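You operate a simulated robot arm through the tools that you are given. There is no shell and no other tool.

You are at the controls of a simulated two-armed robot. One attempt, no reset.

TASK
Tip the silver tin and the small tray into the bowl and shake it level.
Fine: tin, tray and bowl go back. Set down upright: tin.

The check looks at the end state, three seconds after you hand in, the way a careful person would. Anything else that was tipped, shoved, dropped, spilled or broken makes it a failure.

THE ROBOT
Two 7-joint arms with fingered hands on one trunk that stands fixed in place. Base frame: the origin is at the foot of the trunk, x ahead of it, y to its left, z up; the work surface is at about z = 800. Readings come in mm, degrees, newtons and seconds.
The left shoulder is at [70, 172, 1352], the right one opposite. Each reaches about 1156 mm from its shoulder. Payload 5 kg a hand.
The tool frame of a hand sits at the grasp point between the pads (the TCP): z along the fingers, y along the line on which they close. The tips reach 43 mm beyond it. The gripper opens to 144 mm; its body begins 50 mm behind the TCP. The gripper is a hand of 5 fingers: y runs from the thumb to the fingers, the wrist lies at [-21, -124, -221] in the tool frame.
Orientation is that of the tool frame in the base frame, as a unit quaternion [w, x, y, z]. With the fingers straight down and the wrist toward the robot, the tool's x, y and z point along [0, 1, 0], [1, 0, 0] and [0, 0, -1] of the base frame.

THE INTERFACE
- The arms move only by the tool send_rows. It takes "left_motion", "right_motion" or both (then of equal length, played together; a hand with none holds still); each is a list of rows, each an object of numbers (a shift or turn left out is 0): "dx", "dy", "dz": the shift along the base's x, y, z in units of 250 mm (1.0 is 250 mm); "wx", "wy", "wz": the turn, a rotation vector about the base's x, y, z in units of 120 degrees (1.0 is 120 degrees). In form: [{"dx": .., "dy": .., "dz": .., "wx": .., "wy": .., "wz": ..}, ...]. A call has 1 to 20 rows; each row is the pose to reach, as a shift and turn from the pose commanded when the call began. A call with a number of a shift or a turn outside -1 to 1 is refused whole. Each row takes 0.2 s and may step no farther than 50 mm and 8.6 degrees from the row before; otherwise, the whole call is refused. Where a pose cannot be reached the arm comes as near as it can. A force on the tool above 60 N (or 10 N above the force at the start of the call, whichever is more), or a blocked arm, ends the call early, and 0.2 s more pass. In this call time passes only in rows, and 0.2 s behind the last. It gives the time, the measured TCP pose, the force on the tool (base axes), the opening and the grip force at its end, in the units of the frame above (readings bear some noise), with the torque about the TCP (base axes, N m) and any sound that the robot's microphone picked up.
- Cameras (640 x 400 px; columns grow to the right, rows downward): "scene" is now at [126.9, -18.1, 1567.3]; the picture's right is [-0.22, -0.98, 0.00], its down [-0.73, 0.16, -0.67] and it looks along [0.65, -0.14, -0.74] (base axes); focal length 334 px, centre (320, 200). "left" rides on the left gripper at [-86, -108, -168] in its tool frame; the picture's right is [-0.80, -0.28, 0.53], its down [0.54, -0.73, 0.42] and it looks along [0.27, 0.63, 0.73] (tool axes); focal length 275 px, centre (320, 200). "right" rides on the right gripper at [86, -108, -168] in its tool frame; the picture's right is [-0.80, 0.28, -0.53], its down [-0.54, -0.73, 0.42] and it looks along [-0.27, 0.63, 0.73] (tool axes); focal length 275 px, centre (320, 200). There is no depth. A picture from a camera that has moved, and an enlarged one, comes with that camera's place and axes in the base frame and with its lens.
- camera(camera): a new picture of that camera. It takes no simulated time.
- raise_lower(by): slides the trunk up (or, below 0, down) by that many mm; the arms and the scene camera ride with it, the base frame stays. It gives what a move gives, with no picture.
- curl_fingers(index, middle, ring, little, thumb_bend, thumb_turn, hand): sets how far each is bent, from 0 (flat) to 1 (curled in); at 0.3 the hand is open as for a grip, at 0.7 the pads meet at the TCP. One left out holds its place. A second passes; each finger stops where it meets its share of the squeeze, and holds until it gets a number again. It is the only way to open and close the hand. It gives what a move gives, with no picture; readings hold the bend of each and the force on index, middle, ring, little, thumb and palm. thumb_turn goes from beside the hand (0) to across from the fingers (1), as for a grip.
- head_to(pan, tilt): turns the head with the scene camera to pan (to the left, within 86 degrees either way) and tilt (down, from -29 to 69), counted from straight ahead of the robot. It gives what a move gives.
- enlarge(camera, box): a new picture of the part [left, top, right, bottom] of that camera's present view, enlarged. It takes no simulated time.
- hand_in(): hands the job in; it is judged then, once.

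Nothing tells you positions but the pictures and the camera data. Unless the task says otherwise, let go and move clear before handing in.

The tools are called after "Request:" as name(argument=value, ...) on one line, values as JSON. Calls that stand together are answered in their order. send_rows: Moves the arms, as the interface text tells. Its arguments: {"type":"object","properties":{"left_motion":{"type":"array","items":{"type":"object","properties":{"dx":{"type":"number"},"dy":{"type":"number"},"dz":{"type":"number"},"wx":{"type":"number"},"wy":{"type":"number"},"wz":{"type":"number"}}}},"right_motion":{"type":"array","items":{"type":"object","properties":{"dx":{"type":"number"},"dy":{"type":"number"},"dz":{"type":"number"},"wx":{"type":"number"},"wy":{"type":"number"},"wz":{"type":"number"}}}}},"required":[]} The other tools are called the same way: raise_lower (by) moves the trunk up or down; curl_fingers (index, middle, ring, little, thumb_bend, thumb_turn, hand) moves the fingers one by one; head_to (pan, tilt) turns the head that bears the scene camera; camera (camera) takes a picture; enlarge (camera, box) takes an enlarged picture of a part of a camera's view; hand_in () hands the job in.

At the start:

```text
time_s: 0.0
left_position: [760.5, 139.4, 1144.4]
left_tcp_rot: [0.0, 0.707, 0.707, 0.0]
left_wrist_force: [1.2, 0.5, -0.6]
left_wrist_torque: [0.0, 0.0, 0.01]
left_opening: 143.5
left_finger_force: 0.2
left_shape: jaw
left_bend: [0.3, 0.3, 0.3, 0.3, 0.3, 0.98]
left_finger forces: [0.0, 0.0, 0.1, 0.1, 0.1, 0.0]
right_position: [565.8, -517.5, 1151.2]
right_tcp_rot: [0.0, 0.707, 0.707, -0.001]
right_wrist_force: [-0.3, -0.4, 0.6]
right_wrist_torque: [0.01, -0.01, -0.03]
right_opening: 143.6
right_finger_force: 0.0
right_shape: jaw
right_bend: [0.3, 0.3, 0.3, 0.3, 0.3, 0.98]
right_finger forces: [0.0, 0.1, 0.1, 0.0, 0.0, 0.0]
trunk travel left (down, up): [-450.0, 490.0]
head pan, tilt (commanded): [-12.4, 48.1]
```

scene: 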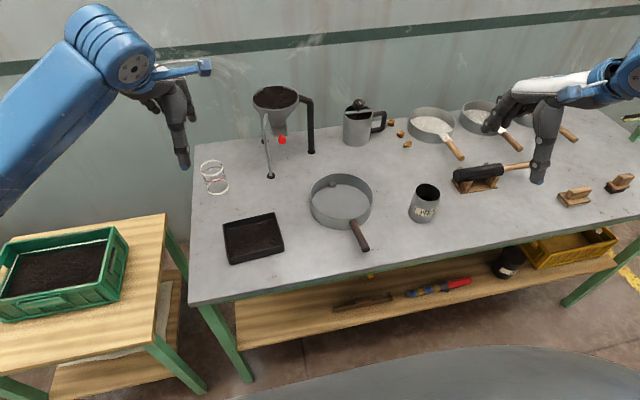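
right: 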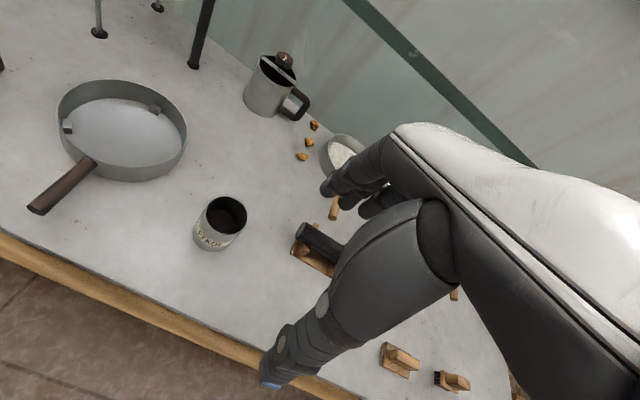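
left: 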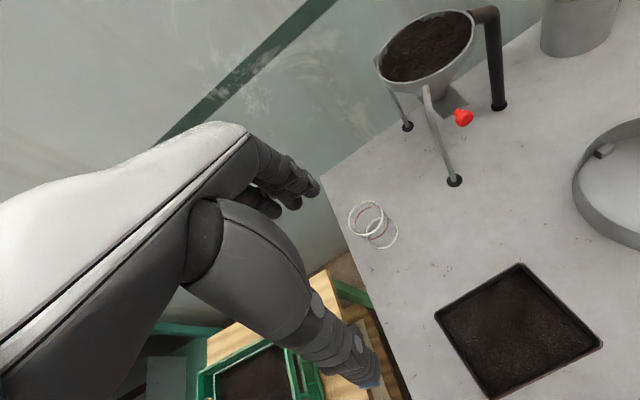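

The scene shows a bench with a black square tray on the left, a grey round pan-like bowl with a brown handle in the middle, and a silver tin to its right. I'll look closer at each before moving anything.

Request:
enlarge(camera="scene", box=[200, 150, 460, 290])

Request:
enlarge(camera="scene", box=[380, 80, 640, 220])

Request:
enlarge(camera="right", box=[0, 60, 260, 260])

Request:
enlarge(camera="left", box=[400, 100, 640, 400])

```text
2.46 times, centred on (330, 220) of scene
camera zoom: at [126.9, -18.1, 1567.3], right [-0.22, -0.98, 0.0], down [-0.73, 0.16, -0.67], along [0.65, -0.14, -0.74], focal length 823 px, centre (295, 151)
```

zoom: 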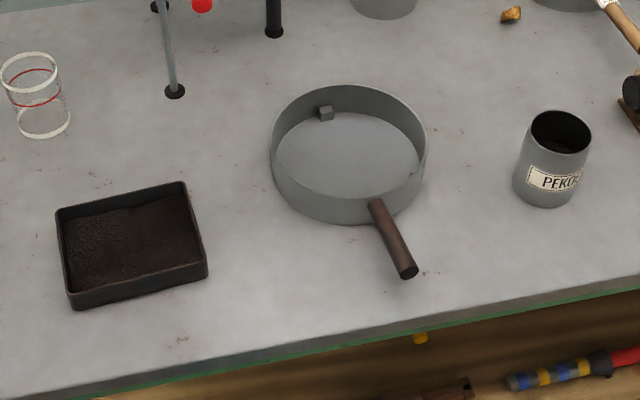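

```text
2.46 times, centred on (510, 150) of scene
camera zoom: at [126.9, -18.1, 1567.3], right [-0.22, -0.98, 0.0], down [-0.73, 0.16, -0.67], along [0.65, -0.14, -0.74], focal length 823 px, centre (-148, 323)
```

zoom: 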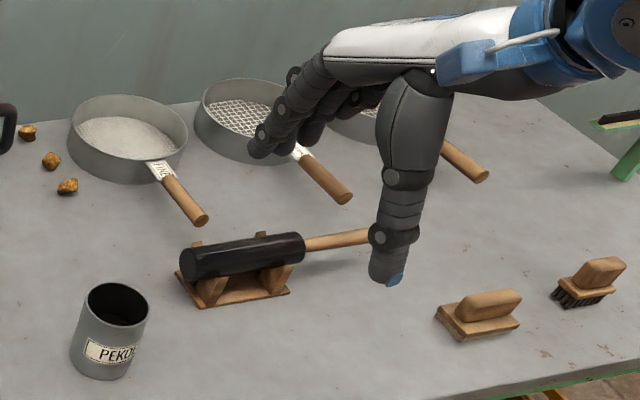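

```text
2.00 times, centred on (130, 160) of right
camera zoom: at [457.9, -430.8, 1318.7], right [0.28, -0.8, 0.53], down [-0.73, -0.54, -0.42], along [0.63, -0.27, -0.73], focal length 551 px, centre (700, 280)
```

zoom: 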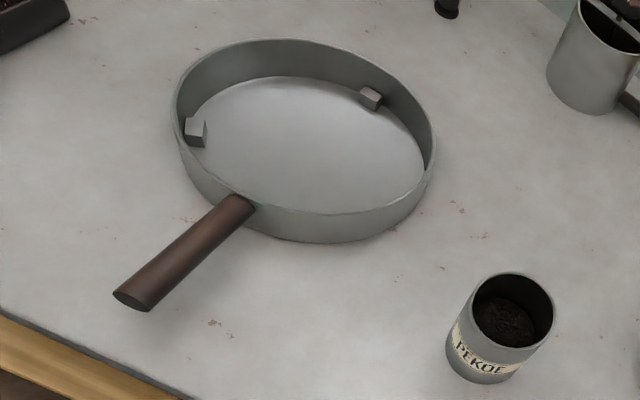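

```text
1.33 times, centred on (520, 250) of left
camera zoom: at [652.4, 54.0, 1310.9], right [-0.28, -0.8, -0.53], down [-0.73, 0.54, -0.42], along [0.63, 0.27, -0.73], focal length 367 px, centre (53, 133)
```

zoom: 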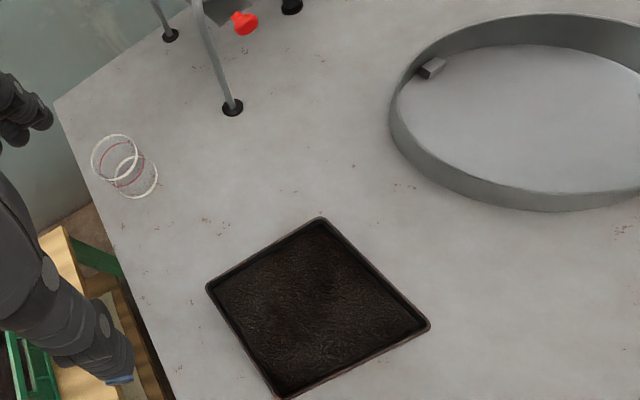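

The tray (about 117 x 146 mm, rim near z 825) is centred at about (693, 45), turned about 4° and full of tea. The bowl is at about (762, -223) with its handle toward me, and the tin at about (679, -443) is 100 mm tall with tea in it. I'll bring the left hand over the tray first and check the alignment.

Request:
send_rows(left_motion=[{"dx": -0.045, "dy": -0.063, "dz": -0.13, "wz": 0.0055}, {"dx": -0.09, "dy": -0.126, "dz": -0.26, "wz": 0.011}, {"dx": -0.135, "dy": -0.189, "dz": -0.39, "wz": 0.0165}, {"dx": -0.18, "dy": -0.252, "dz": -0.52, "wz": 0.022}, {"dx": -0.225, "dy": -0.315, "dz": -0.65, "wz": 0.0275}, {"dx": -0.27, "dy": -0.378, "dz": -0.78, "wz": 0.033}])

Request:
camera(camera="left")

Request:
camera(camera="scene")

```text
time_s: 1.4
left_position: [693.6, 44.0, 949.9]
left_tcp_rot: [0.0, 0.681, 0.732, 0.001]
left_wrist_force: [-0.2, -0.4, -0.5]
left_wrist_torque: [0.02, 0.05, 0.01]
left_opening: 143.6
left_finger_force: 0.0
left_shape: jaw
left_bend: [0.3, 0.3, 0.3, 0.3, 0.3, 0.98]
left_finger forces: [0.0, 0.1, 0.0, 0.1, 0.0, 0.1]
right_position: [565.0, -516.6, 1150.9]
right_tcp_rot: [0.0, 0.707, 0.708, 0.0]
right_wrist_force: [-0.2, -0.1, -0.6]
right_wrist_torque: [0.03, -0.02, 0.02]
right_opening: 143.5
right_finger_force: 0.0
right_shape: jaw
right_bend: [0.3, 0.3, 0.3, 0.3, 0.3, 0.98]
right_finger forces: [0.1, 0.0, 0.0, 0.0, 0.1, 0.0]
trunk travel left (down, up): [-450.0, 490.0]
head pan, tilt (commanded): [-12.4, 48.1]
```

```text
taken
camera left: at [591.1, -49.1, 1116.7], right [-0.23, -0.81, -0.53], down [-0.76, 0.49, -0.42], along [0.61, 0.31, -0.73], focal length 275 px, centre (320, 200)
```

left: 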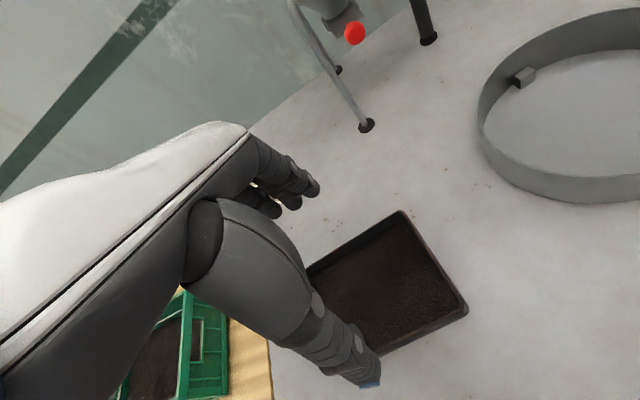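

```text
taken
camera scene: at [126.6, -19.0, 1567.5], right [-0.21, -0.98, 0.0], down [-0.73, 0.16, -0.67], along [0.65, -0.14, -0.74], focal length 334 px, centre (320, 200)
```

scene: 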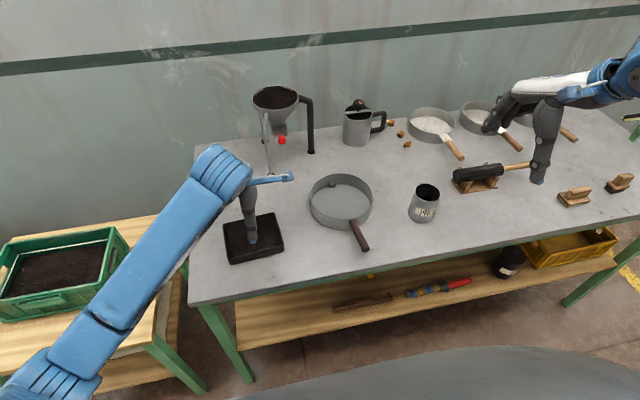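

The hand hovers over the tray with the thumb near and the fingers far, and it looks centred. I'll enlarge the view to check the clearance before going down.

Request:
enlarge(camera="scene", box=[180, 130, 320, 290])

Request:
enlarge(camera="left", box=[220, 130, 500, 400])

Request:
enlarge(camera="right", box=[0, 0, 320, 200])

```text
2.50 times, centred on (250, 210) of scene
camera zoom: at [126.6, -19.0, 1567.5], right [-0.21, -0.98, 0.0], down [-0.73, 0.16, -0.67], along [0.65, -0.14, -0.74], focal length 836 px, centre (495, 175)
```

zoom: 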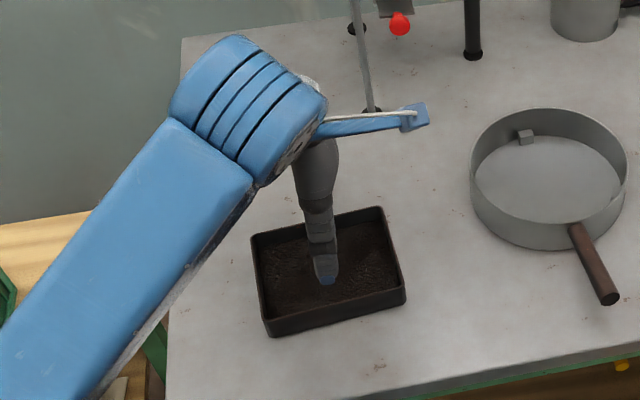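

```text
1.48 times, centred on (360, 265) of left
camera zoom: at [591.1, -49.1, 1116.7], right [-0.23, -0.81, -0.53], down [-0.76, 0.49, -0.42], along [0.61, 0.31, -0.73], focal length 408 px, centre (261, 104)
```

zoom: 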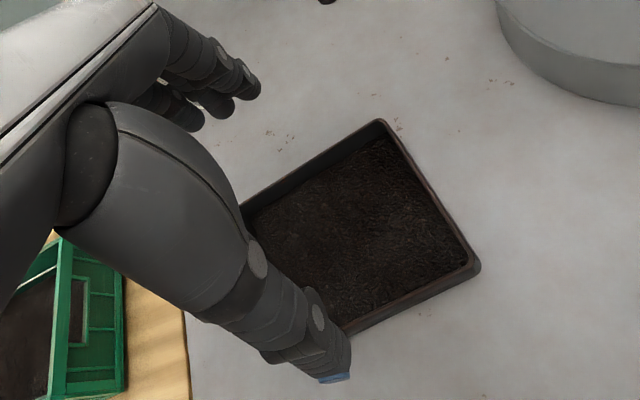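

```text
2.00 times, centred on (160, 100) of right
camera zoom: at [457.6, -431.5, 1318.7], right [0.28, -0.8, 0.53], down [-0.73, -0.54, -0.42], along [0.63, -0.27, -0.73], focal length 551 px, centre (640, 400)
```

zoom: 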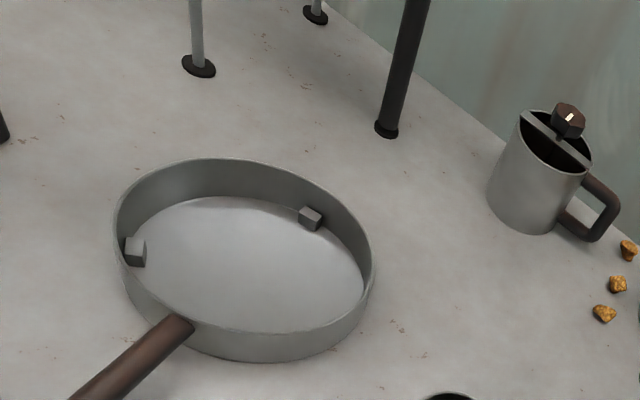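

Thumb tip is about 20–30 mm outside the near wall, so there's room. I'll lower straight down until the fingertips are just above the bench.

Request:
send_rows(left_motion=[{"dz": -0.1}, {"dz": -0.2}, {"dz": -0.28}, {"dz": -0.34}, {"dz": -0.38}])

Request:
camera(camera="left")

Request:
enlarge(camera="scene", box=[180, 130, 320, 290])

```text
time_s: 2.6
left_position: [694.1, 44.6, 854.2]
left_tcp_rot: [0.001, 0.682, 0.731, 0.0]
left_wrist_force: [-0.2, 0.0, 0.8]
left_wrist_torque: [0.0, 0.03, 0.02]
left_opening: 143.7
left_finger_force: 0.1
left_shape: jaw
left_bend: [0.3, 0.3, 0.3, 0.3, 0.3, 0.98]
left_finger forces: [0.0, 0.0, 0.0, 0.0, 0.0, 0.0]
right_position: [566.7, -516.8, 1150.8]
right_tcp_rot: [0.0, 0.707, 0.708, 0.0]
right_wrist_force: [-0.4, 0.1, 0.6]
right_wrist_torque: [0.02, -0.04, 0.01]
right_opening: 143.8
right_finger_force: 0.0
right_shape: jaw
right_bend: [0.3, 0.3, 0.3, 0.3, 0.3, 0.98]
right_finger forces: [0.1, 0.0, 0.1, 0.0, 0.0, 0.1]
trunk travel left (down, up): [-450.0, 490.0]
head pan, tilt (commanded): [-12.4, 48.1]
```

```text
taken
camera left: at [591.3, -48.3, 1020.6], right [-0.23, -0.81, -0.53], down [-0.76, 0.49, -0.42], along [0.61, 0.31, -0.73], focal length 275 px, centre (320, 200)
```

left: 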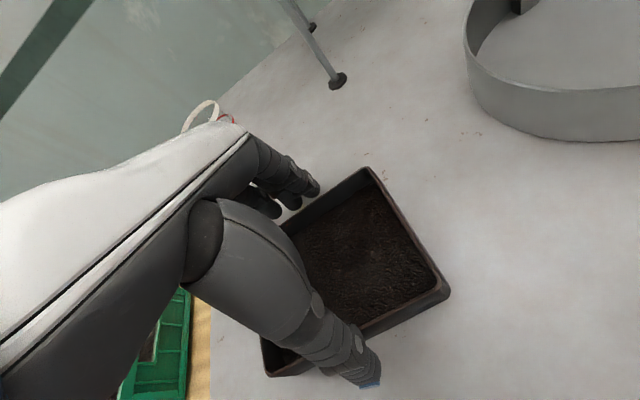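

```text
2.50 times, centred on (250, 210) of scene
camera zoom: at [126.9, -18.3, 1567.4], right [-0.22, -0.98, 0.0], down [-0.73, 0.16, -0.67], along [0.65, -0.14, -0.74], focal length 836 px, centre (495, 175)
```

zoom: 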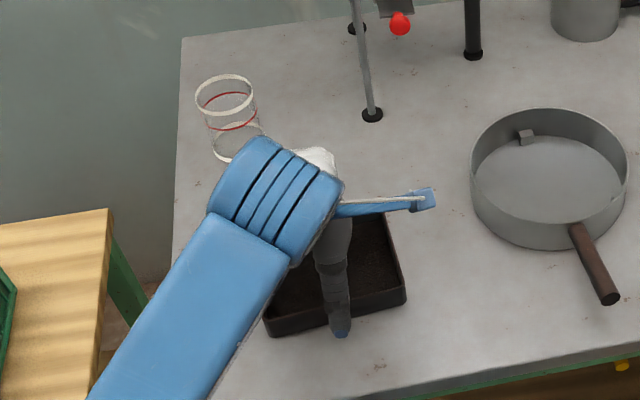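

Clear on both sides, with the fingertips at about z 811. I'll lower 5 mm more and close gently in stages.

Request:
send_rows(left_motion=[{"dz": -0.01}, {"dz": -0.022}])

Request:
curl_fingers(hand="left", index=0.34, middle=0.34, ring=0.34, little=0.34, thumb_bend=0.34)

Request:
camera(camera="left")

```text
time_s: 3.2
left_position: [693.5, 45.0, 847.7]
left_tcp_rot: [0.0, 0.682, 0.731, -0.001]
left_wrist_force: [0.0, -0.2, 0.3]
left_wrist_torque: [-0.03, -0.02, -0.02]
left_opening: 143.7
left_finger_force: 0.1
left_shape: jaw
left_bend: [0.3, 0.3, 0.3, 0.3, 0.3, 0.98]
left_finger forces: [0.0, 0.0, 0.1, 0.1, 0.0, 0.1]
right_position: [566.5, -517.2, 1151.7]
right_tcp_rot: [-0.001, 0.707, 0.707, 0.0]
right_wrist_force: [-0.4, -0.6, 0.0]
right_wrist_torque: [0.01, 0.02, 0.0]
right_opening: 143.5
right_finger_force: 0.1
right_shape: jaw
right_bend: [0.3, 0.3, 0.3, 0.3, 0.3, 0.98]
right_finger forces: [0.0, 0.0, 0.0, 0.0, 0.0, 0.1]
trunk travel left (down, up): [-450.0, 490.0]
head pan, tilt (commanded): [-12.4, 48.1]
```

```text
time_s: 4.2
left_position: [692.9, 45.3, 847.9]
left_tcp_rot: [0.0, 0.682, 0.732, -0.001]
left_wrist_force: [-0.1, 0.2, 0.1]
left_wrist_torque: [0.01, 0.0, 0.03]
left_opening: 137.2
left_finger_force: 0.5
left_shape: fingers
left_bend: [0.34, 0.34, 0.34, 0.34, 0.34, 0.98]
left_finger forces: [0.6, 0.0, 0.1, 0.0, 0.4, 0.0]
right_position: [565.9, -515.5, 1151.3]
right_tcp_rot: [0.0, 0.707, 0.707, 0.001]
right_wrist_force: [-0.5, 0.2, 0.4]
right_wrist_torque: [0.01, -0.01, -0.04]
right_opening: 143.4
right_finger_force: 0.1
right_shape: jaw
right_bend: [0.3, 0.3, 0.3, 0.3, 0.3, 0.98]
right_finger forces: [0.0, 0.0, 0.0, 0.0, 0.0, 0.0]
trunk travel left (down, up): [-450.0, 490.0]
head pan, tilt (commanded): [-12.4, 48.1]
```

```text
taken
camera left: at [591.2, -47.8, 1015.3], right [-0.23, -0.81, -0.53], down [-0.76, 0.49, -0.42], along [0.61, 0.31, -0.73], focal length 275 px, centre (320, 200)
```

left: 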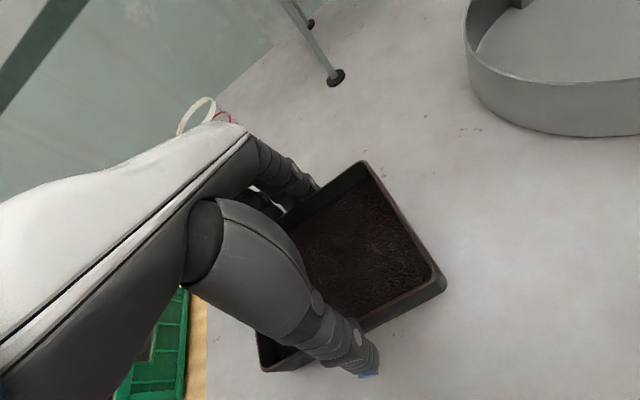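

The index and thumb are just beginning to touch, and the tray hasn't moved. I'll close further.

Request:
curl_fingers(hand="left", index=0.38, middle=0.38, ring=0.38, little=0.38, thumb_bend=0.38)

Request:
camera(camera="left")

Request:
enlarge(camera="scene", box=[180, 130, 320, 290])

```text
time_s: 5.2
left_position: [693.2, 46.7, 848.3]
left_tcp_rot: [0.0, 0.682, 0.731, -0.001]
left_wrist_force: [0.2, 1.3, 1.5]
left_wrist_torque: [0.03, 0.02, 0.04]
left_opening: 133.2
left_finger_force: 4.7
left_shape: fingers
left_bend: [0.35, 0.38, 0.38, 0.38, 0.35, 0.98]
left_finger forces: [4.7, 0.3, 0.0, 0.0, 4.7, 0.1]
right_position: [566.1, -515.6, 1149.9]
right_tcp_rot: [0.001, 0.707, 0.707, 0.001]
right_wrist_force: [0.1, 0.1, -0.8]
right_wrist_torque: [0.02, -0.03, 0.01]
right_opening: 143.5
right_finger_force: 0.0
right_shape: jaw
right_bend: [0.3, 0.3, 0.3, 0.3, 0.3, 0.98]
right_finger forces: [0.0, 0.0, 0.0, 0.0, 0.0, 0.1]
trunk travel left (down, up): [-450.0, 490.0]
head pan, tilt (commanded): [-12.4, 48.1]
```

```text
taken
camera left: at [591.1, -47.8, 1015.4], right [-0.23, -0.81, -0.53], down [-0.76, 0.49, -0.42], along [0.61, 0.31, -0.73], focal length 275 px, centre (320, 200)
```

left: 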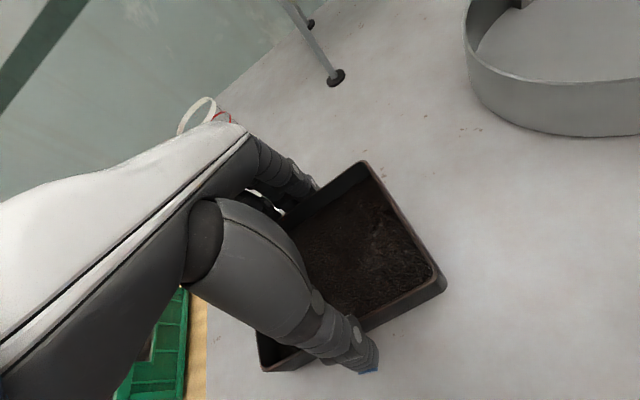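

```text
2.50 times, centred on (250, 210) of scene
camera zoom: at [126.8, -18.1, 1567.4], right [-0.22, -0.98, 0.0], down [-0.73, 0.16, -0.67], along [0.65, -0.14, -0.74], focal length 836 px, centre (495, 175)
```

zoom: 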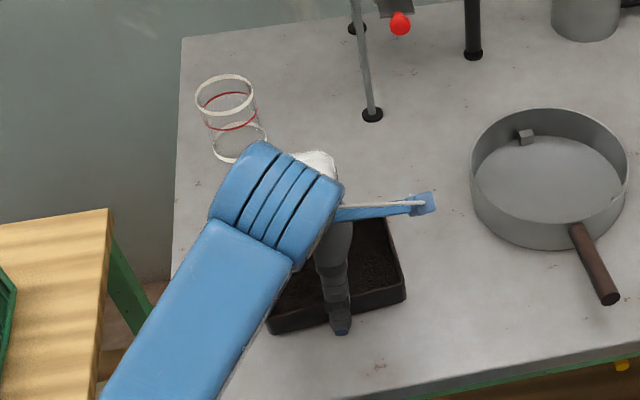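

The index and thumb have a light hold while the other fingers haven't reached the wall yet. I'll keep curling them until they bear on it.

Request:
curl_fingers(hand="left", index=0.4, middle=0.46, ring=0.46, little=0.46, thumb_bend=0.4)

Request:
camera(camera="left")

```text
time_s: 6.2
left_position: [693.7, 44.9, 849.1]
left_tcp_rot: [0.0, 0.682, 0.731, -0.001]
left_wrist_force: [2.3, 0.1, 6.1]
left_wrist_torque: [0.21, -0.58, -0.13]
left_opening: 132.0
left_finger_force: 15.3
left_shape: fingers
left_bend: [0.38, 0.42, 0.43, 0.45, 0.35, 0.96]
left_finger forces: [3.6, 7.4, 4.1, 2.9, 12.7, 0.0]
right_position: [565.0, -516.4, 1151.4]
right_tcp_rot: [0.0, 0.707, 0.707, 0.001]
right_wrist_force: [-0.4, 0.2, -1.1]
right_wrist_torque: [-0.01, 0.01, -0.01]
right_opening: 143.8
right_finger_force: 0.1
right_shape: jaw
right_bend: [0.3, 0.3, 0.3, 0.3, 0.3, 0.98]
right_finger forces: [0.1, 0.0, 0.1, 0.1, 0.0, 0.1]
trunk travel left (down, up): [-450.0, 490.0]
head pan, tilt (commanded): [-12.4, 48.1]
```

```text
taken
camera left: at [591.1, -47.9, 1015.9], right [-0.23, -0.81, -0.53], down [-0.76, 0.49, -0.42], along [0.61, 0.31, -0.73], focal length 275 px, centre (320, 200)
```

left: 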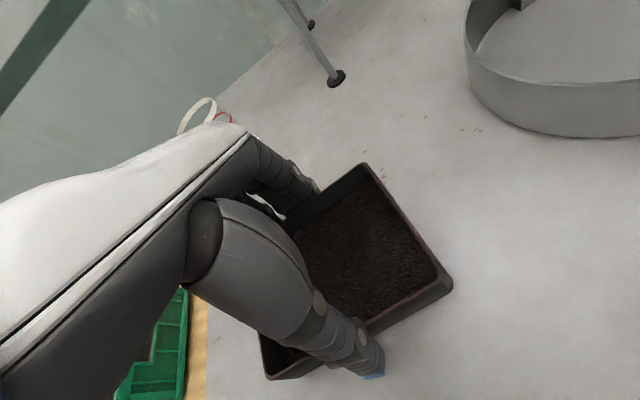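

All four fingers and the thumb now bear on the walls with about 15 N. I'll firm up the squeeze.

Request:
curl_fingers(hand="left", index=0.5, middle=0.52, ring=0.53, little=0.55, thumb_bend=0.5)

Request:
camera(camera="left")

Request:
enlarge(camera="scene", box=[180, 130, 320, 290])

```text
time_s: 7.2
left_position: [692.8, 45.6, 850.1]
left_tcp_rot: [0.0, 0.682, 0.732, 0.001]
left_wrist_force: [5.1, 0.0, 15.9]
left_wrist_torque: [0.44, -1.1, -0.19]
left_opening: 128.7
left_finger_force: 35.8
left_shape: fingers
left_bend: [0.43, 0.46, 0.48, 0.51, 0.33, 0.94]
left_finger forces: [11.2, 17.2, 6.8, 8.5, 28.6, 0.0]
right_position: [564.5, -516.0, 1151.0]
right_tcp_rot: [0.0, 0.707, 0.707, 0.0]
right_wrist_force: [0.4, -1.0, 0.3]
right_wrist_torque: [-0.02, 0.02, 0.0]
right_opening: 143.6
right_finger_force: 0.0
right_shape: jaw
right_bend: [0.3, 0.3, 0.3, 0.3, 0.3, 0.98]
right_finger forces: [0.0, 0.0, 0.0, 0.0, 0.0, 0.0]
trunk travel left (down, up): [-450.0, 490.0]
head pan, tilt (commanded): [-12.4, 48.1]
```

```text
taken
camera left: at [590.7, -47.9, 1016.4], right [-0.23, -0.81, -0.53], down [-0.76, 0.49, -0.42], along [0.61, 0.31, -0.73], focal length 275 px, centre (320, 200)
```

left: 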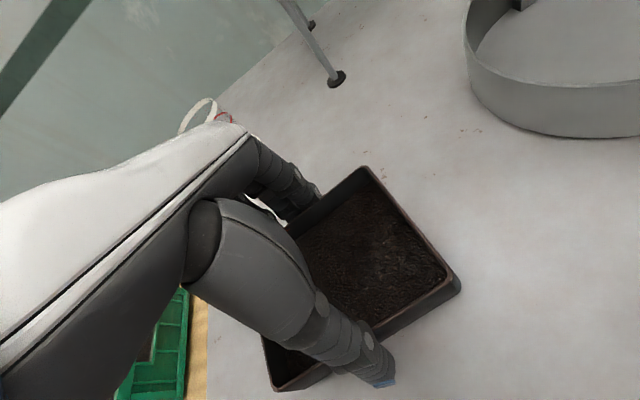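

```text
2.50 times, centred on (250, 210) of scene
camera zoom: at [125.8, -18.3, 1567.5], right [-0.22, -0.98, 0.0], down [-0.73, 0.16, -0.67], along [0.65, -0.14, -0.74], focal length 836 px, centre (495, 175)
```

zoom: 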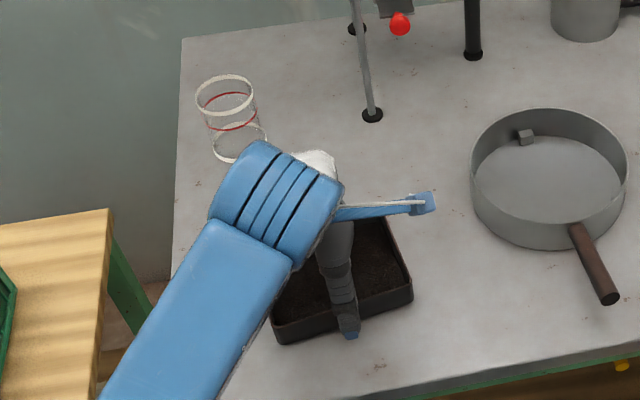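

The tray is gripped with about 36 N, having crept roughly 8 mm toward me, which I'll undo when I put it back. Next is a small test lift.

Request:
send_rows(left_motion=[{"dz": 0.04}, {"dz": 0.08}, {"dz": 0.12}, {"dz": 0.16}])

Request:
camera(camera="left")

Request:
enlarge(camera="scene", box=[180, 130, 320, 290])

Request:
enlarge(camera="right", box=[0, 0, 320, 200])

```text
time_s: 8.2
left_position: [692.8, 44.9, 886.7]
left_tcp_rot: [0.001, 0.682, 0.731, 0.0]
left_wrist_force: [-0.1, -0.2, -1.5]
left_wrist_torque: [0.01, 0.0, -0.01]
left_opening: 128.9
left_finger_force: 29.8
left_shape: fingers
left_bend: [0.43, 0.47, 0.49, 0.51, 0.33, 0.94]
left_finger forces: [10.3, 7.2, 6.0, 6.4, 30.0, 0.0]
right_position: [567.5, -517.4, 1150.7]
right_tcp_rot: [-0.001, 0.707, 0.707, -0.001]
right_wrist_force: [0.1, -1.1, -0.1]
right_wrist_torque: [0.04, 0.0, 0.01]
right_opening: 143.6
right_finger_force: 0.0
right_shape: jaw
right_bend: [0.3, 0.3, 0.3, 0.3, 0.3, 0.98]
right_finger forces: [0.0, 0.1, 0.0, 0.0, 0.0, 0.0]
trunk travel left (down, up): [-450.0, 490.0]
head pan, tilt (commanded): [-12.4, 48.1]
```

```text
taken
camera left: at [590.8, -48.2, 1054.9], right [-0.23, -0.81, -0.53], down [-0.76, 0.49, -0.42], along [0.61, 0.31, -0.73], focal length 275 px, centre (320, 200)
```

left: 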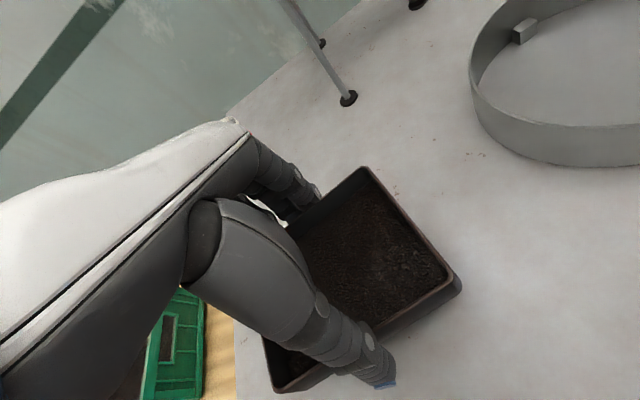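

```text
2.50 times, centred on (250, 210) of scene
camera zoom: at [126.9, -18.4, 1567.3], right [-0.21, -0.98, 0.0], down [-0.73, 0.16, -0.67], along [0.65, -0.14, -0.74], focal length 836 px, centre (495, 175)
```

zoom: 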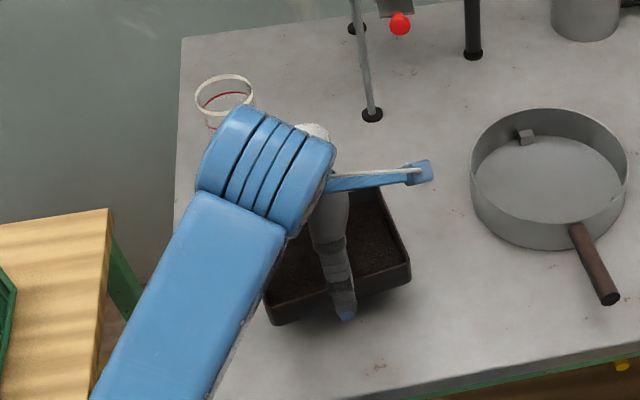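

```text
2.00 times, centred on (160, 100) of right
camera zoom: at [457.8, -431.0, 1318.6], right [0.28, -0.8, 0.53], down [-0.73, -0.54, -0.42], along [0.63, -0.27, -0.73], focal length 551 px, centre (640, 400)
```

zoom: 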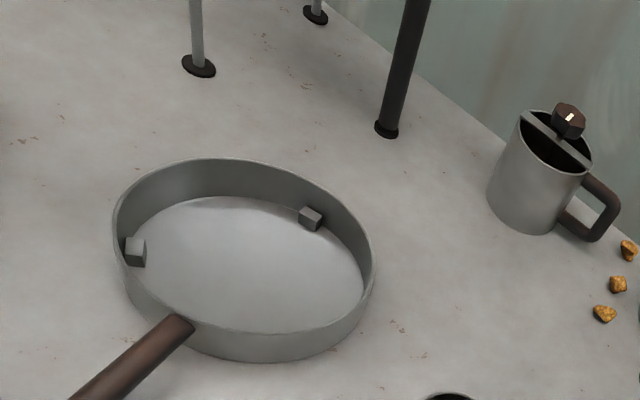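

The tray lifted cleanly and sits steady in the hand, showing about 1.5 N of load. I'll raise it and carry it across, so its left edge comes over the middle of the bowl, and pull the right arm back out of the way.

Request:
send_rows(left_motion=[{"dz": 0.08}, {"dz": 0.2}, {"dz": 0.34}, {"dz": 0.45}, {"dx": 0.02, "dy": -0.05, "dz": 0.5}, {"dx": 0.06, "dy": -0.15, "dz": 0.5}, {"dx": 0.12, "dy": -0.28, "dz": 0.5}, {"dx": 0.18, "dy": -0.42, "dz": 0.5}, {"dx": 0.24, "dy": -0.56, "dz": 0.5}, {"dx": 0.28, "dy": -0.67, "dz": 0.5}, {"dx": 0.308, "dy": -0.74, "dz": 0.5}], right_motion=[{"dx": -0.03, "dy": -0.02}, {"dx": -0.06, "dy": -0.04}, {"dx": -0.09, "dy": -0.06}, {"dx": -0.12, "dy": -0.08}, {"dx": -0.15, "dy": -0.1}, {"dx": -0.18, "dy": -0.12}, {"dx": -0.21, "dy": -0.14}, {"dx": -0.24, "dy": -0.16}, {"dx": -0.27, "dy": -0.18}, {"dx": -0.3, "dy": -0.2}, {"dx": -0.3, "dy": -0.2}])

Request:
camera(camera="scene")

Request:
camera(camera="left")

Request:
camera(camera="right")

```text
time_s: 10.8
left_position: [791.1, -61.5, 980.9]
left_tcp_rot: [-0.032, 0.659, 0.75, 0.036]
left_wrist_force: [0.6, 0.1, -1.7]
left_wrist_torque: [0.02, -0.01, 0.01]
left_opening: 128.6
left_finger_force: 29.5
left_shape: fingers
left_bend: [0.43, 0.47, 0.49, 0.51, 0.33, 0.94]
left_finger forces: [10.4, 7.0, 5.9, 6.1, 29.5, 0.1]
right_position: [491.3, -567.9, 1151.5]
right_tcp_rot: [0.0, 0.707, 0.707, 0.0]
right_wrist_force: [-0.3, 0.6, 0.6]
right_wrist_torque: [0.0, -0.03, -0.03]
right_opening: 143.5
right_finger_force: 0.0
right_shape: jaw
right_bend: [0.3, 0.3, 0.3, 0.3, 0.3, 0.98]
right_finger forces: [0.1, 0.0, 0.0, 0.0, 0.0, 0.0]
trunk travel left (down, up): [-450.0, 490.0]
head pan, tilt (commanded): [-12.4, 48.1]
stopped in row 11 (left hand): the arm was blocked; the commanded pose is now the measured one
```

```text
taken
camera scene: at [126.8, -18.3, 1567.4], right [-0.22, -0.98, 0.0], down [-0.73, 0.16, -0.67], along [0.65, -0.14, -0.74], focal length 334 px, centre (320, 200)
```

scene: 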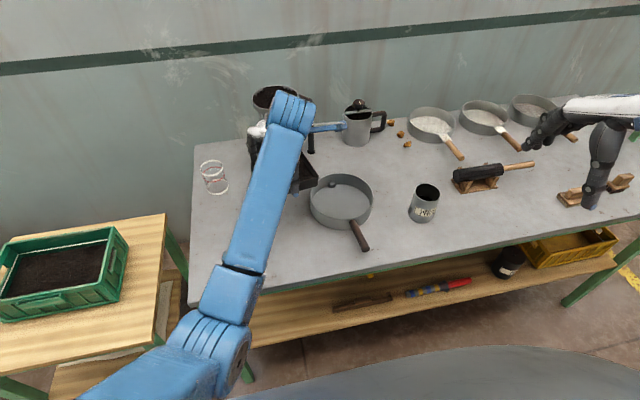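

```text
taken
camera left: at [695.9, -177.4, 1137.3], right [-0.18, -0.77, -0.61], down [-0.79, 0.48, -0.38], along [0.59, 0.42, -0.7], focal length 275 px, centre (320, 200)
```

left: 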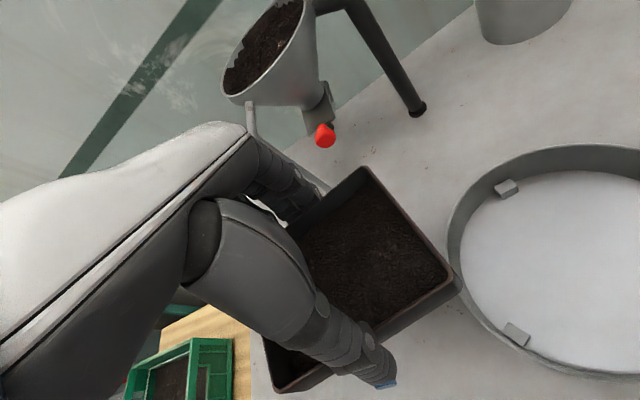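

```text
taken
camera right: at [382.6, -481.5, 1318.9], right [0.28, -0.8, 0.53], down [-0.73, -0.54, -0.42], along [0.63, -0.27, -0.73], focal length 275 px, centre (320, 200)
```

right: 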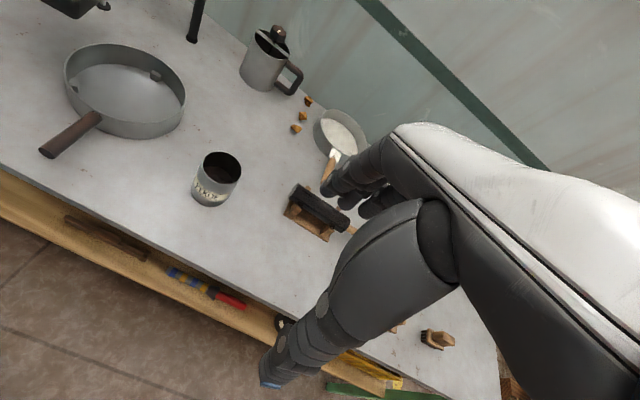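

The left arm was stopped at about y -60, well short of the target, with no force on the tool. I'll look closely to see whether it touches the funnel stand or has just run out of joint range.

Request:
enlarge(camera="scene", box=[220, 70, 360, 230])

Request:
enlarge(camera="left", box=[180, 60, 480, 260])

Request:
enlarge(camera="right", box=[0, 0, 200, 130])

Request:
enlarge(camera="scene", box=[60, 230, 330, 400])

```text
2.50 times, centred on (290, 150) of scene
camera zoom: at [126.8, -18.3, 1567.4], right [-0.22, -0.98, 0.0], down [-0.73, 0.16, -0.67], along [0.65, -0.14, -0.74], focal length 836 px, centre (395, 325)
```

zoom: 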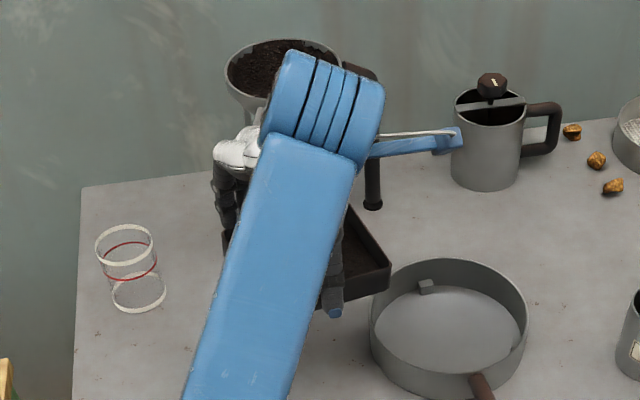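

```text
2.00 times, centred on (330, 160) of left
camera zoom: at [695.9, -177.4, 1137.3], right [-0.18, -0.77, -0.61], down [-0.79, 0.48, -0.38], along [0.59, 0.42, -0.7], focal length 551 px, centre (300, 280)
```

zoom: 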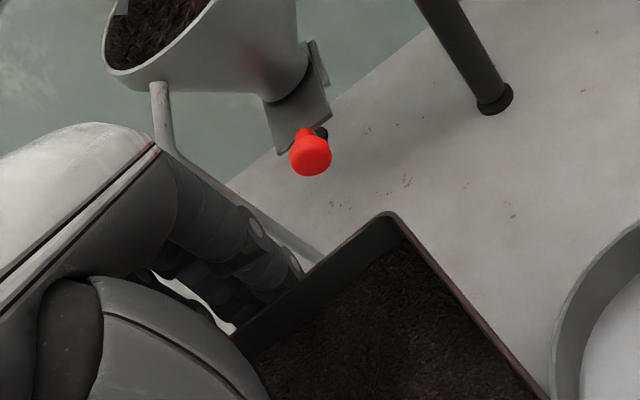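

```text
3.08 times, centred on (100, 65) of right
camera zoom: at [382.6, -481.5, 1318.9], right [0.28, -0.8, 0.53], down [-0.73, -0.54, -0.42], along [0.63, -0.27, -0.73], focal length 847 px, centre (997, 615)
```

zoom: 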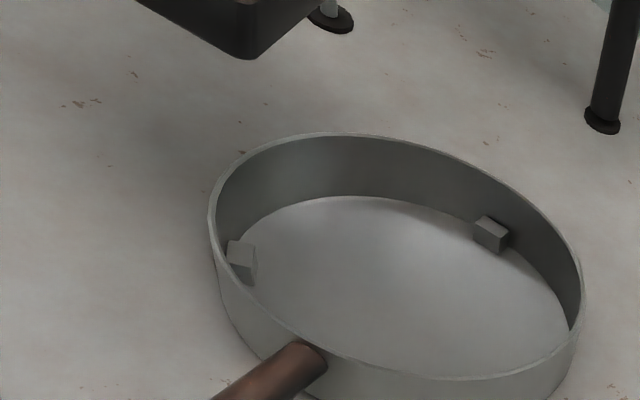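

```text
2.35 times, centred on (195, 315) of scene
camera zoom: at [126.8, -18.3, 1567.4], right [-0.22, -0.98, 0.0], down [-0.73, 0.16, -0.67], along [0.65, -0.14, -0.74], focal length 787 px, centre (614, -71)
```

zoom: 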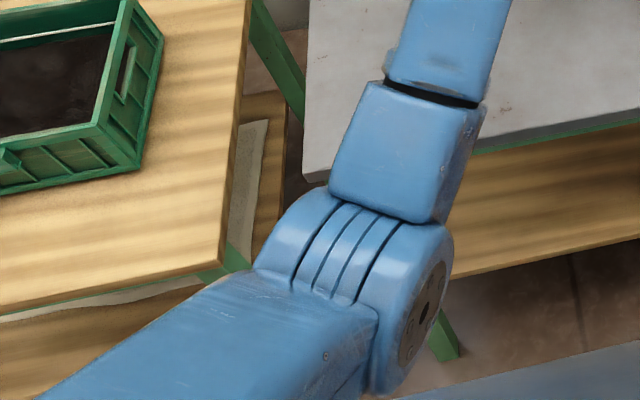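

Nothing appears to touch and the tray is level and full, so it looks like a joint limit from reaching across with the hand square. I'll back off a little and test a more natural hand angle, yawed slightly right with a small tilt.

Request:
send_rows(left_motion=[{"dx": -0.046, "dy": 0.032, "dz": 0.02, "wx": -0.04, "wz": -0.04}, {"dx": -0.092, "dy": 0.064, "dz": 0.04, "wx": -0.08, "wz": -0.08}, {"dx": -0.138, "dy": 0.096, "dz": 0.06, "wx": -0.12, "wz": -0.12}, {"dx": -0.184, "dy": 0.126, "dz": 0.076, "wx": -0.16, "wz": -0.16}])

Request:
camera(camera="scene")

Request:
camera(camera="left")

```text
time_s: 11.8
left_position: [742.4, -36.0, 998.5]
left_tcp_rot: [0.085, 0.772, 0.623, -0.089]
left_wrist_force: [-0.3, 0.3, -0.7]
left_wrist_torque: [0.05, -0.02, -0.02]
left_opening: 128.4
left_finger_force: 29.4
left_shape: fingers
left_bend: [0.43, 0.47, 0.49, 0.52, 0.33, 0.94]
left_finger forces: [10.3, 7.0, 5.8, 6.1, 29.1, 0.0]
right_position: [490.2, -566.3, 1151.8]
right_tcp_rot: [0.0, 0.707, 0.707, 0.0]
right_wrist_force: [-0.2, 0.3, -0.1]
right_wrist_torque: [-0.06, -0.03, 0.01]
right_opening: 143.5
right_finger_force: 0.0
right_shape: jaw
right_bend: [0.3, 0.3, 0.3, 0.3, 0.3, 0.98]
right_finger forces: [0.1, 0.1, 0.0, 0.0, 0.0, 0.0]
trunk travel left (down, up): [-450.0, 490.0]
head pan, tilt (commanded): [-12.4, 48.1]
```

```text
taken
camera scene: at [126.5, -17.4, 1567.4], right [-0.22, -0.98, 0.0], down [-0.73, 0.16, -0.67], along [0.65, -0.14, -0.74], focal length 334 px, centre (320, 200)
```

scene: 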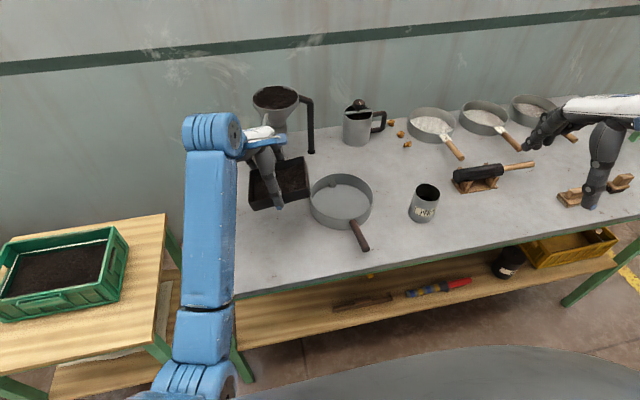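

```text
taken
camera left: at [623.9, -54.3, 1179.5], right [-0.46, -0.83, -0.33], down [-0.61, 0.56, -0.56], along [0.65, -0.05, -0.76], focal length 275 px, centre (320, 200)
```

left: 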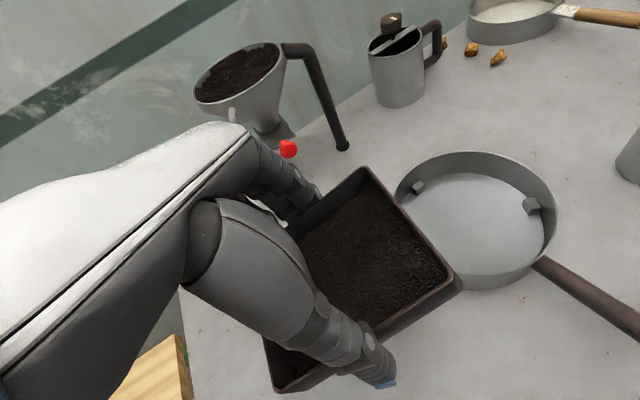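

That freed the arm: the tray is now at (742, -36) with about 14° tilt, still holding its tea. I'll continue rightward with this hand angle.

Request:
send_rows(left_motion=[{"dx": 0.02, "dy": -0.08, "dz": 0.03, "wz": -0.02}, {"dx": 0.045, "dy": -0.2, "dz": 0.06, "wz": -0.04}, {"dx": 0.07, "dy": -0.32, "dz": 0.09, "wz": -0.06}, {"dx": 0.09, "dy": -0.42, "dz": 0.1, "wz": -0.08}, {"dx": 0.1, "dy": -0.46, "dz": 0.1, "wz": -0.08}])

Request:
camera(camera="scene")

Request:
camera(camera="left")

```text
time_s: 13.0
left_position: [770.3, -146.9, 1021.4]
left_tcp_rot: [0.075, 0.82, 0.56, -0.091]
left_wrist_force: [0.4, 0.6, -1.6]
left_wrist_torque: [0.02, -0.05, 0.01]
left_opening: 128.8
left_finger_force: 28.6
left_shape: fingers
left_bend: [0.43, 0.47, 0.49, 0.52, 0.33, 0.94]
left_finger forces: [10.1, 6.9, 5.8, 6.0, 28.9, 0.1]
right_position: [490.6, -567.3, 1151.7]
right_tcp_rot: [0.0, 0.707, 0.707, 0.0]
right_wrist_force: [-0.2, 0.4, -0.5]
right_wrist_torque: [0.0, -0.02, 0.03]
right_opening: 143.6
right_finger_force: 0.1
right_shape: jaw
right_bend: [0.3, 0.3, 0.3, 0.3, 0.3, 0.98]
right_finger forces: [0.0, 0.1, 0.1, 0.0, 0.0, 0.0]
trunk travel left (down, up): [-450.0, 490.0]
head pan, tilt (commanded): [-12.4, 48.1]
```

```text
taken
camera scene: at [127.0, -18.2, 1567.3], right [-0.21, -0.98, 0.0], down [-0.73, 0.16, -0.67], along [0.65, -0.14, -0.74], focal length 334 px, centre (320, 200)
```

scene: 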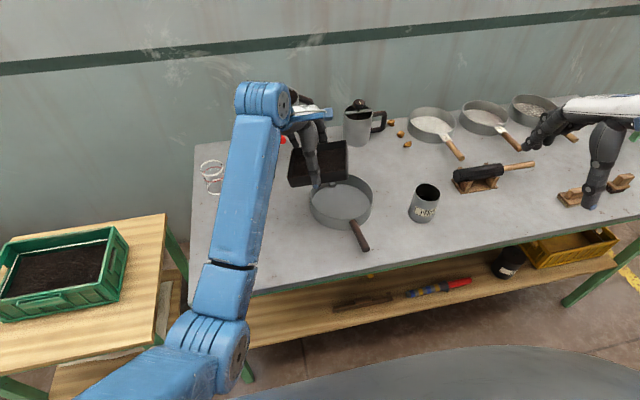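

```text
taken
camera left: at [649.2, -147.0, 1202.0], right [-0.58, -0.74, -0.34], down [-0.51, 0.66, -0.55], along [0.63, -0.15, -0.76], focal length 275 px, centre (320, 200)
```

left: 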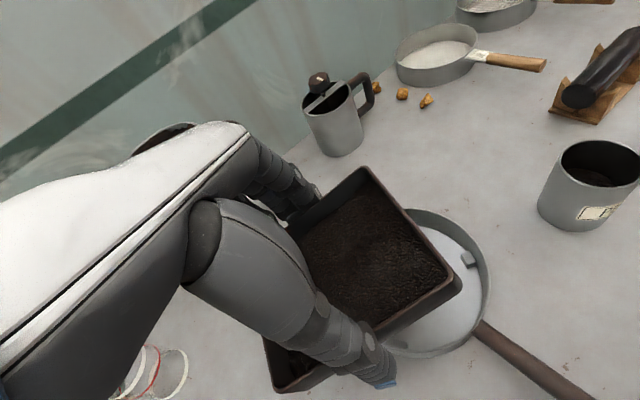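

Reaching is fine now at (770, -147), and the tray is still full. I'll move further right so the tray's left lip comes over the bowl's centre, at shallow tilt.

Request:
send_rows(left_motion=[{"dx": -0.015, "dy": -0.08, "dz": -0.02}, {"dx": -0.04, "dy": -0.21, "dz": -0.05}, {"dx": -0.065, "dy": -0.34, "dz": -0.08, "wx": -0.01, "wy": 0.004}, {"dx": -0.085, "dy": -0.47, "dz": -0.11, "wx": -0.02, "wy": 0.008}, {"dx": -0.095, "dy": -0.55, "dz": -0.12, "wx": -0.03, "wy": 0.012}, {"dx": -0.1, "dy": -0.58, "dz": -0.124, "wx": -0.039, "wy": 0.015}])

Request:
camera(camera="scene")

Request:
camera(camera="left")

Request:
camera(camera="right")

```text
time_s: 14.4
left_position: [798.0, -188.0, 957.5]
left_tcp_rot: [0.065, 0.798, 0.594, -0.077]
left_wrist_force: [-0.1, -0.2, -1.3]
left_wrist_torque: [0.01, -0.06, 0.0]
left_opening: 128.4
left_finger_force: 29.4
left_shape: fingers
left_bend: [0.43, 0.48, 0.49, 0.52, 0.33, 0.94]
left_finger forces: [10.2, 6.9, 5.8, 6.1, 28.8, 0.0]
right_position: [491.1, -568.2, 1152.1]
right_tcp_rot: [0.0, 0.707, 0.707, 0.0]
right_wrist_force: [0.6, 0.0, 0.0]
right_wrist_torque: [-0.01, 0.01, -0.01]
right_opening: 143.5
right_finger_force: 0.0
right_shape: jaw
right_bend: [0.3, 0.3, 0.3, 0.3, 0.3, 0.98]
right_finger forces: [0.0, 0.1, 0.0, 0.1, 0.0, 0.0]
trunk travel left (down, up): [-450.0, 490.0]
head pan, tilt (commanded): [-12.4, 48.1]
stopped in row 6 (left hand): the arm was blocked; the commanded pose is now the measured one
```

```text
taken
camera scene: at [127.1, -18.0, 1567.3], right [-0.22, -0.98, 0.0], down [-0.73, 0.16, -0.67], along [0.65, -0.14, -0.74], focal length 334 px, centre (320, 200)
```

scene: 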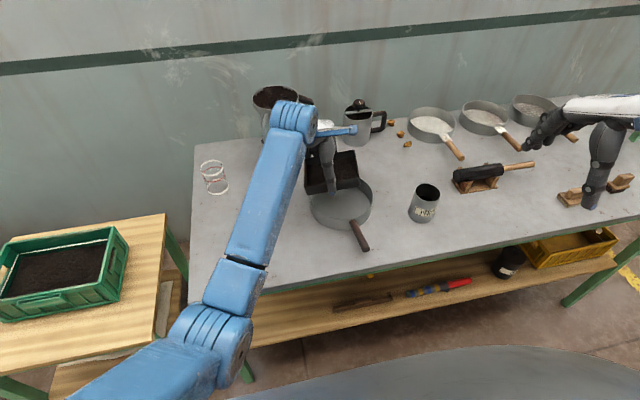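

```text
taken
camera left: at [678.0, -205.2, 1135.9], right [-0.52, -0.77, -0.37], down [-0.56, 0.63, -0.53], along [0.64, -0.07, -0.76], focal length 275 px, centre (320, 200)
```

left: 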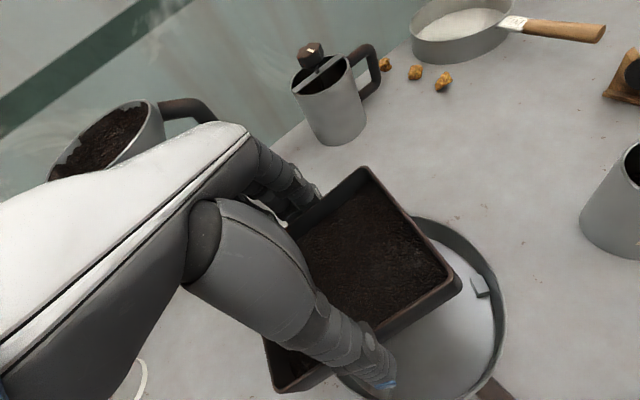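

```text
taken
camera right: at [382.9, -481.1, 1318.9], right [0.28, -0.8, 0.53], down [-0.73, -0.54, -0.42], along [0.63, -0.27, -0.73], focal length 275 px, centre (320, 200)
```

right: 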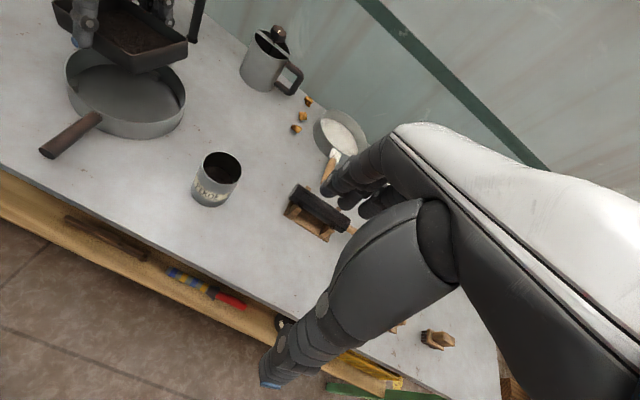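

I've hit the same limit, which comes down to how far right the left wrist can go (about y -100). Tilting and yawing the hand moves the wrist left relative to the tray. So I'll turn and tilt while closing in, bringing the lip inside the bowl's left half before the tea can slide.

Request:
send_rows(left_motion=[{"dx": -0.037, "dy": -0.045, "dz": 0.015, "wx": -0.028, "wy": 0.012, "wz": -0.022}, {"dx": -0.074, "dy": -0.1, "dz": 0.03, "wx": -0.056, "wy": 0.024, "wz": -0.044}, {"dx": -0.11, "dy": -0.16, "dz": 0.045, "wx": -0.084, "wy": 0.036, "wz": -0.067}, {"dx": -0.147, "dy": -0.215, "dz": 0.06, "wx": -0.113, "wy": 0.048, "wz": -0.09}, {"dx": -0.184, "dy": -0.268, "dz": 0.07, "wx": -0.142, "wy": 0.06, "wz": -0.112}])

Request:
camera(camera="scene")

Request:
camera(camera="left")

Request:
enlarge(camera="right", box=[0, 0, 240, 150])

```text
time_s: 15.8
left_position: [763.1, -224.2, 953.1]
left_tcp_rot: [0.121, 0.834, 0.496, -0.21]
left_wrist_force: [1.1, 0.5, -2.2]
left_wrist_torque: [0.03, -0.05, 0.0]
left_opening: 128.7
left_finger_force: 29.1
left_shape: fingers
left_bend: [0.43, 0.48, 0.49, 0.52, 0.33, 0.94]
left_finger forces: [10.1, 7.0, 5.8, 6.0, 28.6, 0.1]
right_position: [490.9, -567.1, 1151.8]
right_tcp_rot: [-0.001, 0.707, 0.707, 0.001]
right_wrist_force: [-0.3, -0.2, -0.3]
right_wrist_torque: [-0.01, 0.03, 0.03]
right_opening: 143.5
right_finger_force: 0.0
right_shape: jaw
right_bend: [0.3, 0.3, 0.3, 0.3, 0.3, 0.98]
right_finger forces: [0.0, 0.0, 0.0, 0.0, 0.0, 0.0]
trunk travel left (down, up): [-450.0, 490.0]
head pan, tilt (commanded): [-12.4, 48.1]
stopped in row 5 (left hand): the arm was blocked; the commanded pose is now the measured one
```

```text
taken
camera scene: at [127.1, -18.3, 1567.3], right [-0.21, -0.98, 0.0], down [-0.73, 0.16, -0.67], along [0.65, -0.14, -0.74], focal length 334 px, centre (320, 200)
```

scene: 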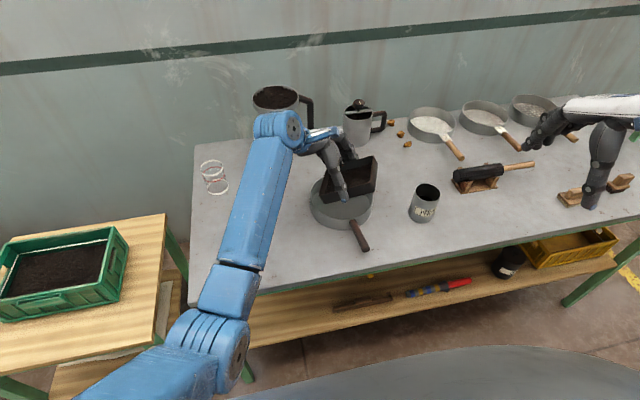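

```text
taken
camera left: at [670.9, -169.7, 1141.6], right [-0.7, -0.7, -0.09], down [-0.51, 0.59, -0.62], along [0.49, -0.39, -0.78], focal length 275 px, centre (320, 200)
```

left: 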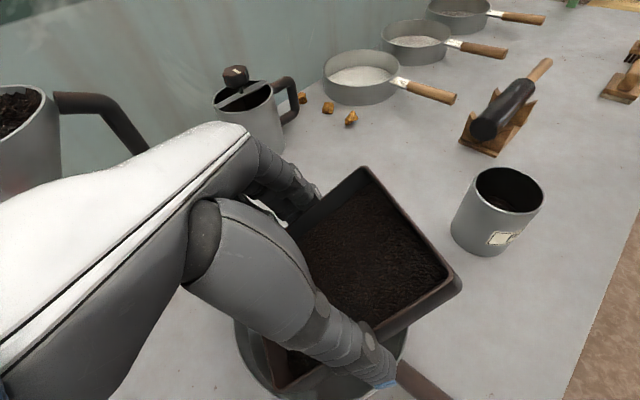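

```text
2.67 times, centred on (120, 75) of right
camera zoom: at [383.0, -481.4, 1318.8], right [0.28, -0.8, 0.53], down [-0.73, -0.54, -0.42], along [0.63, -0.27, -0.73], focal length 734 px, centre (853, 533)
```

zoom: 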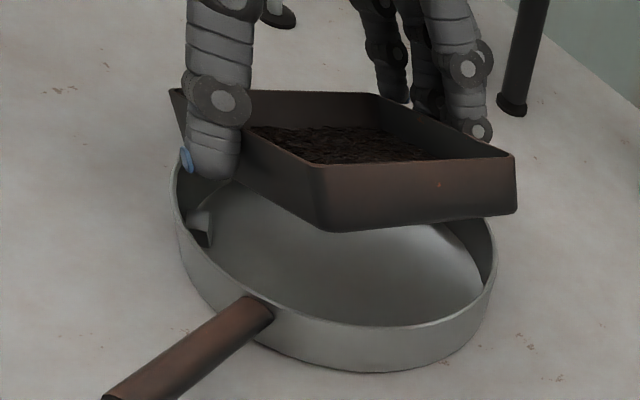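

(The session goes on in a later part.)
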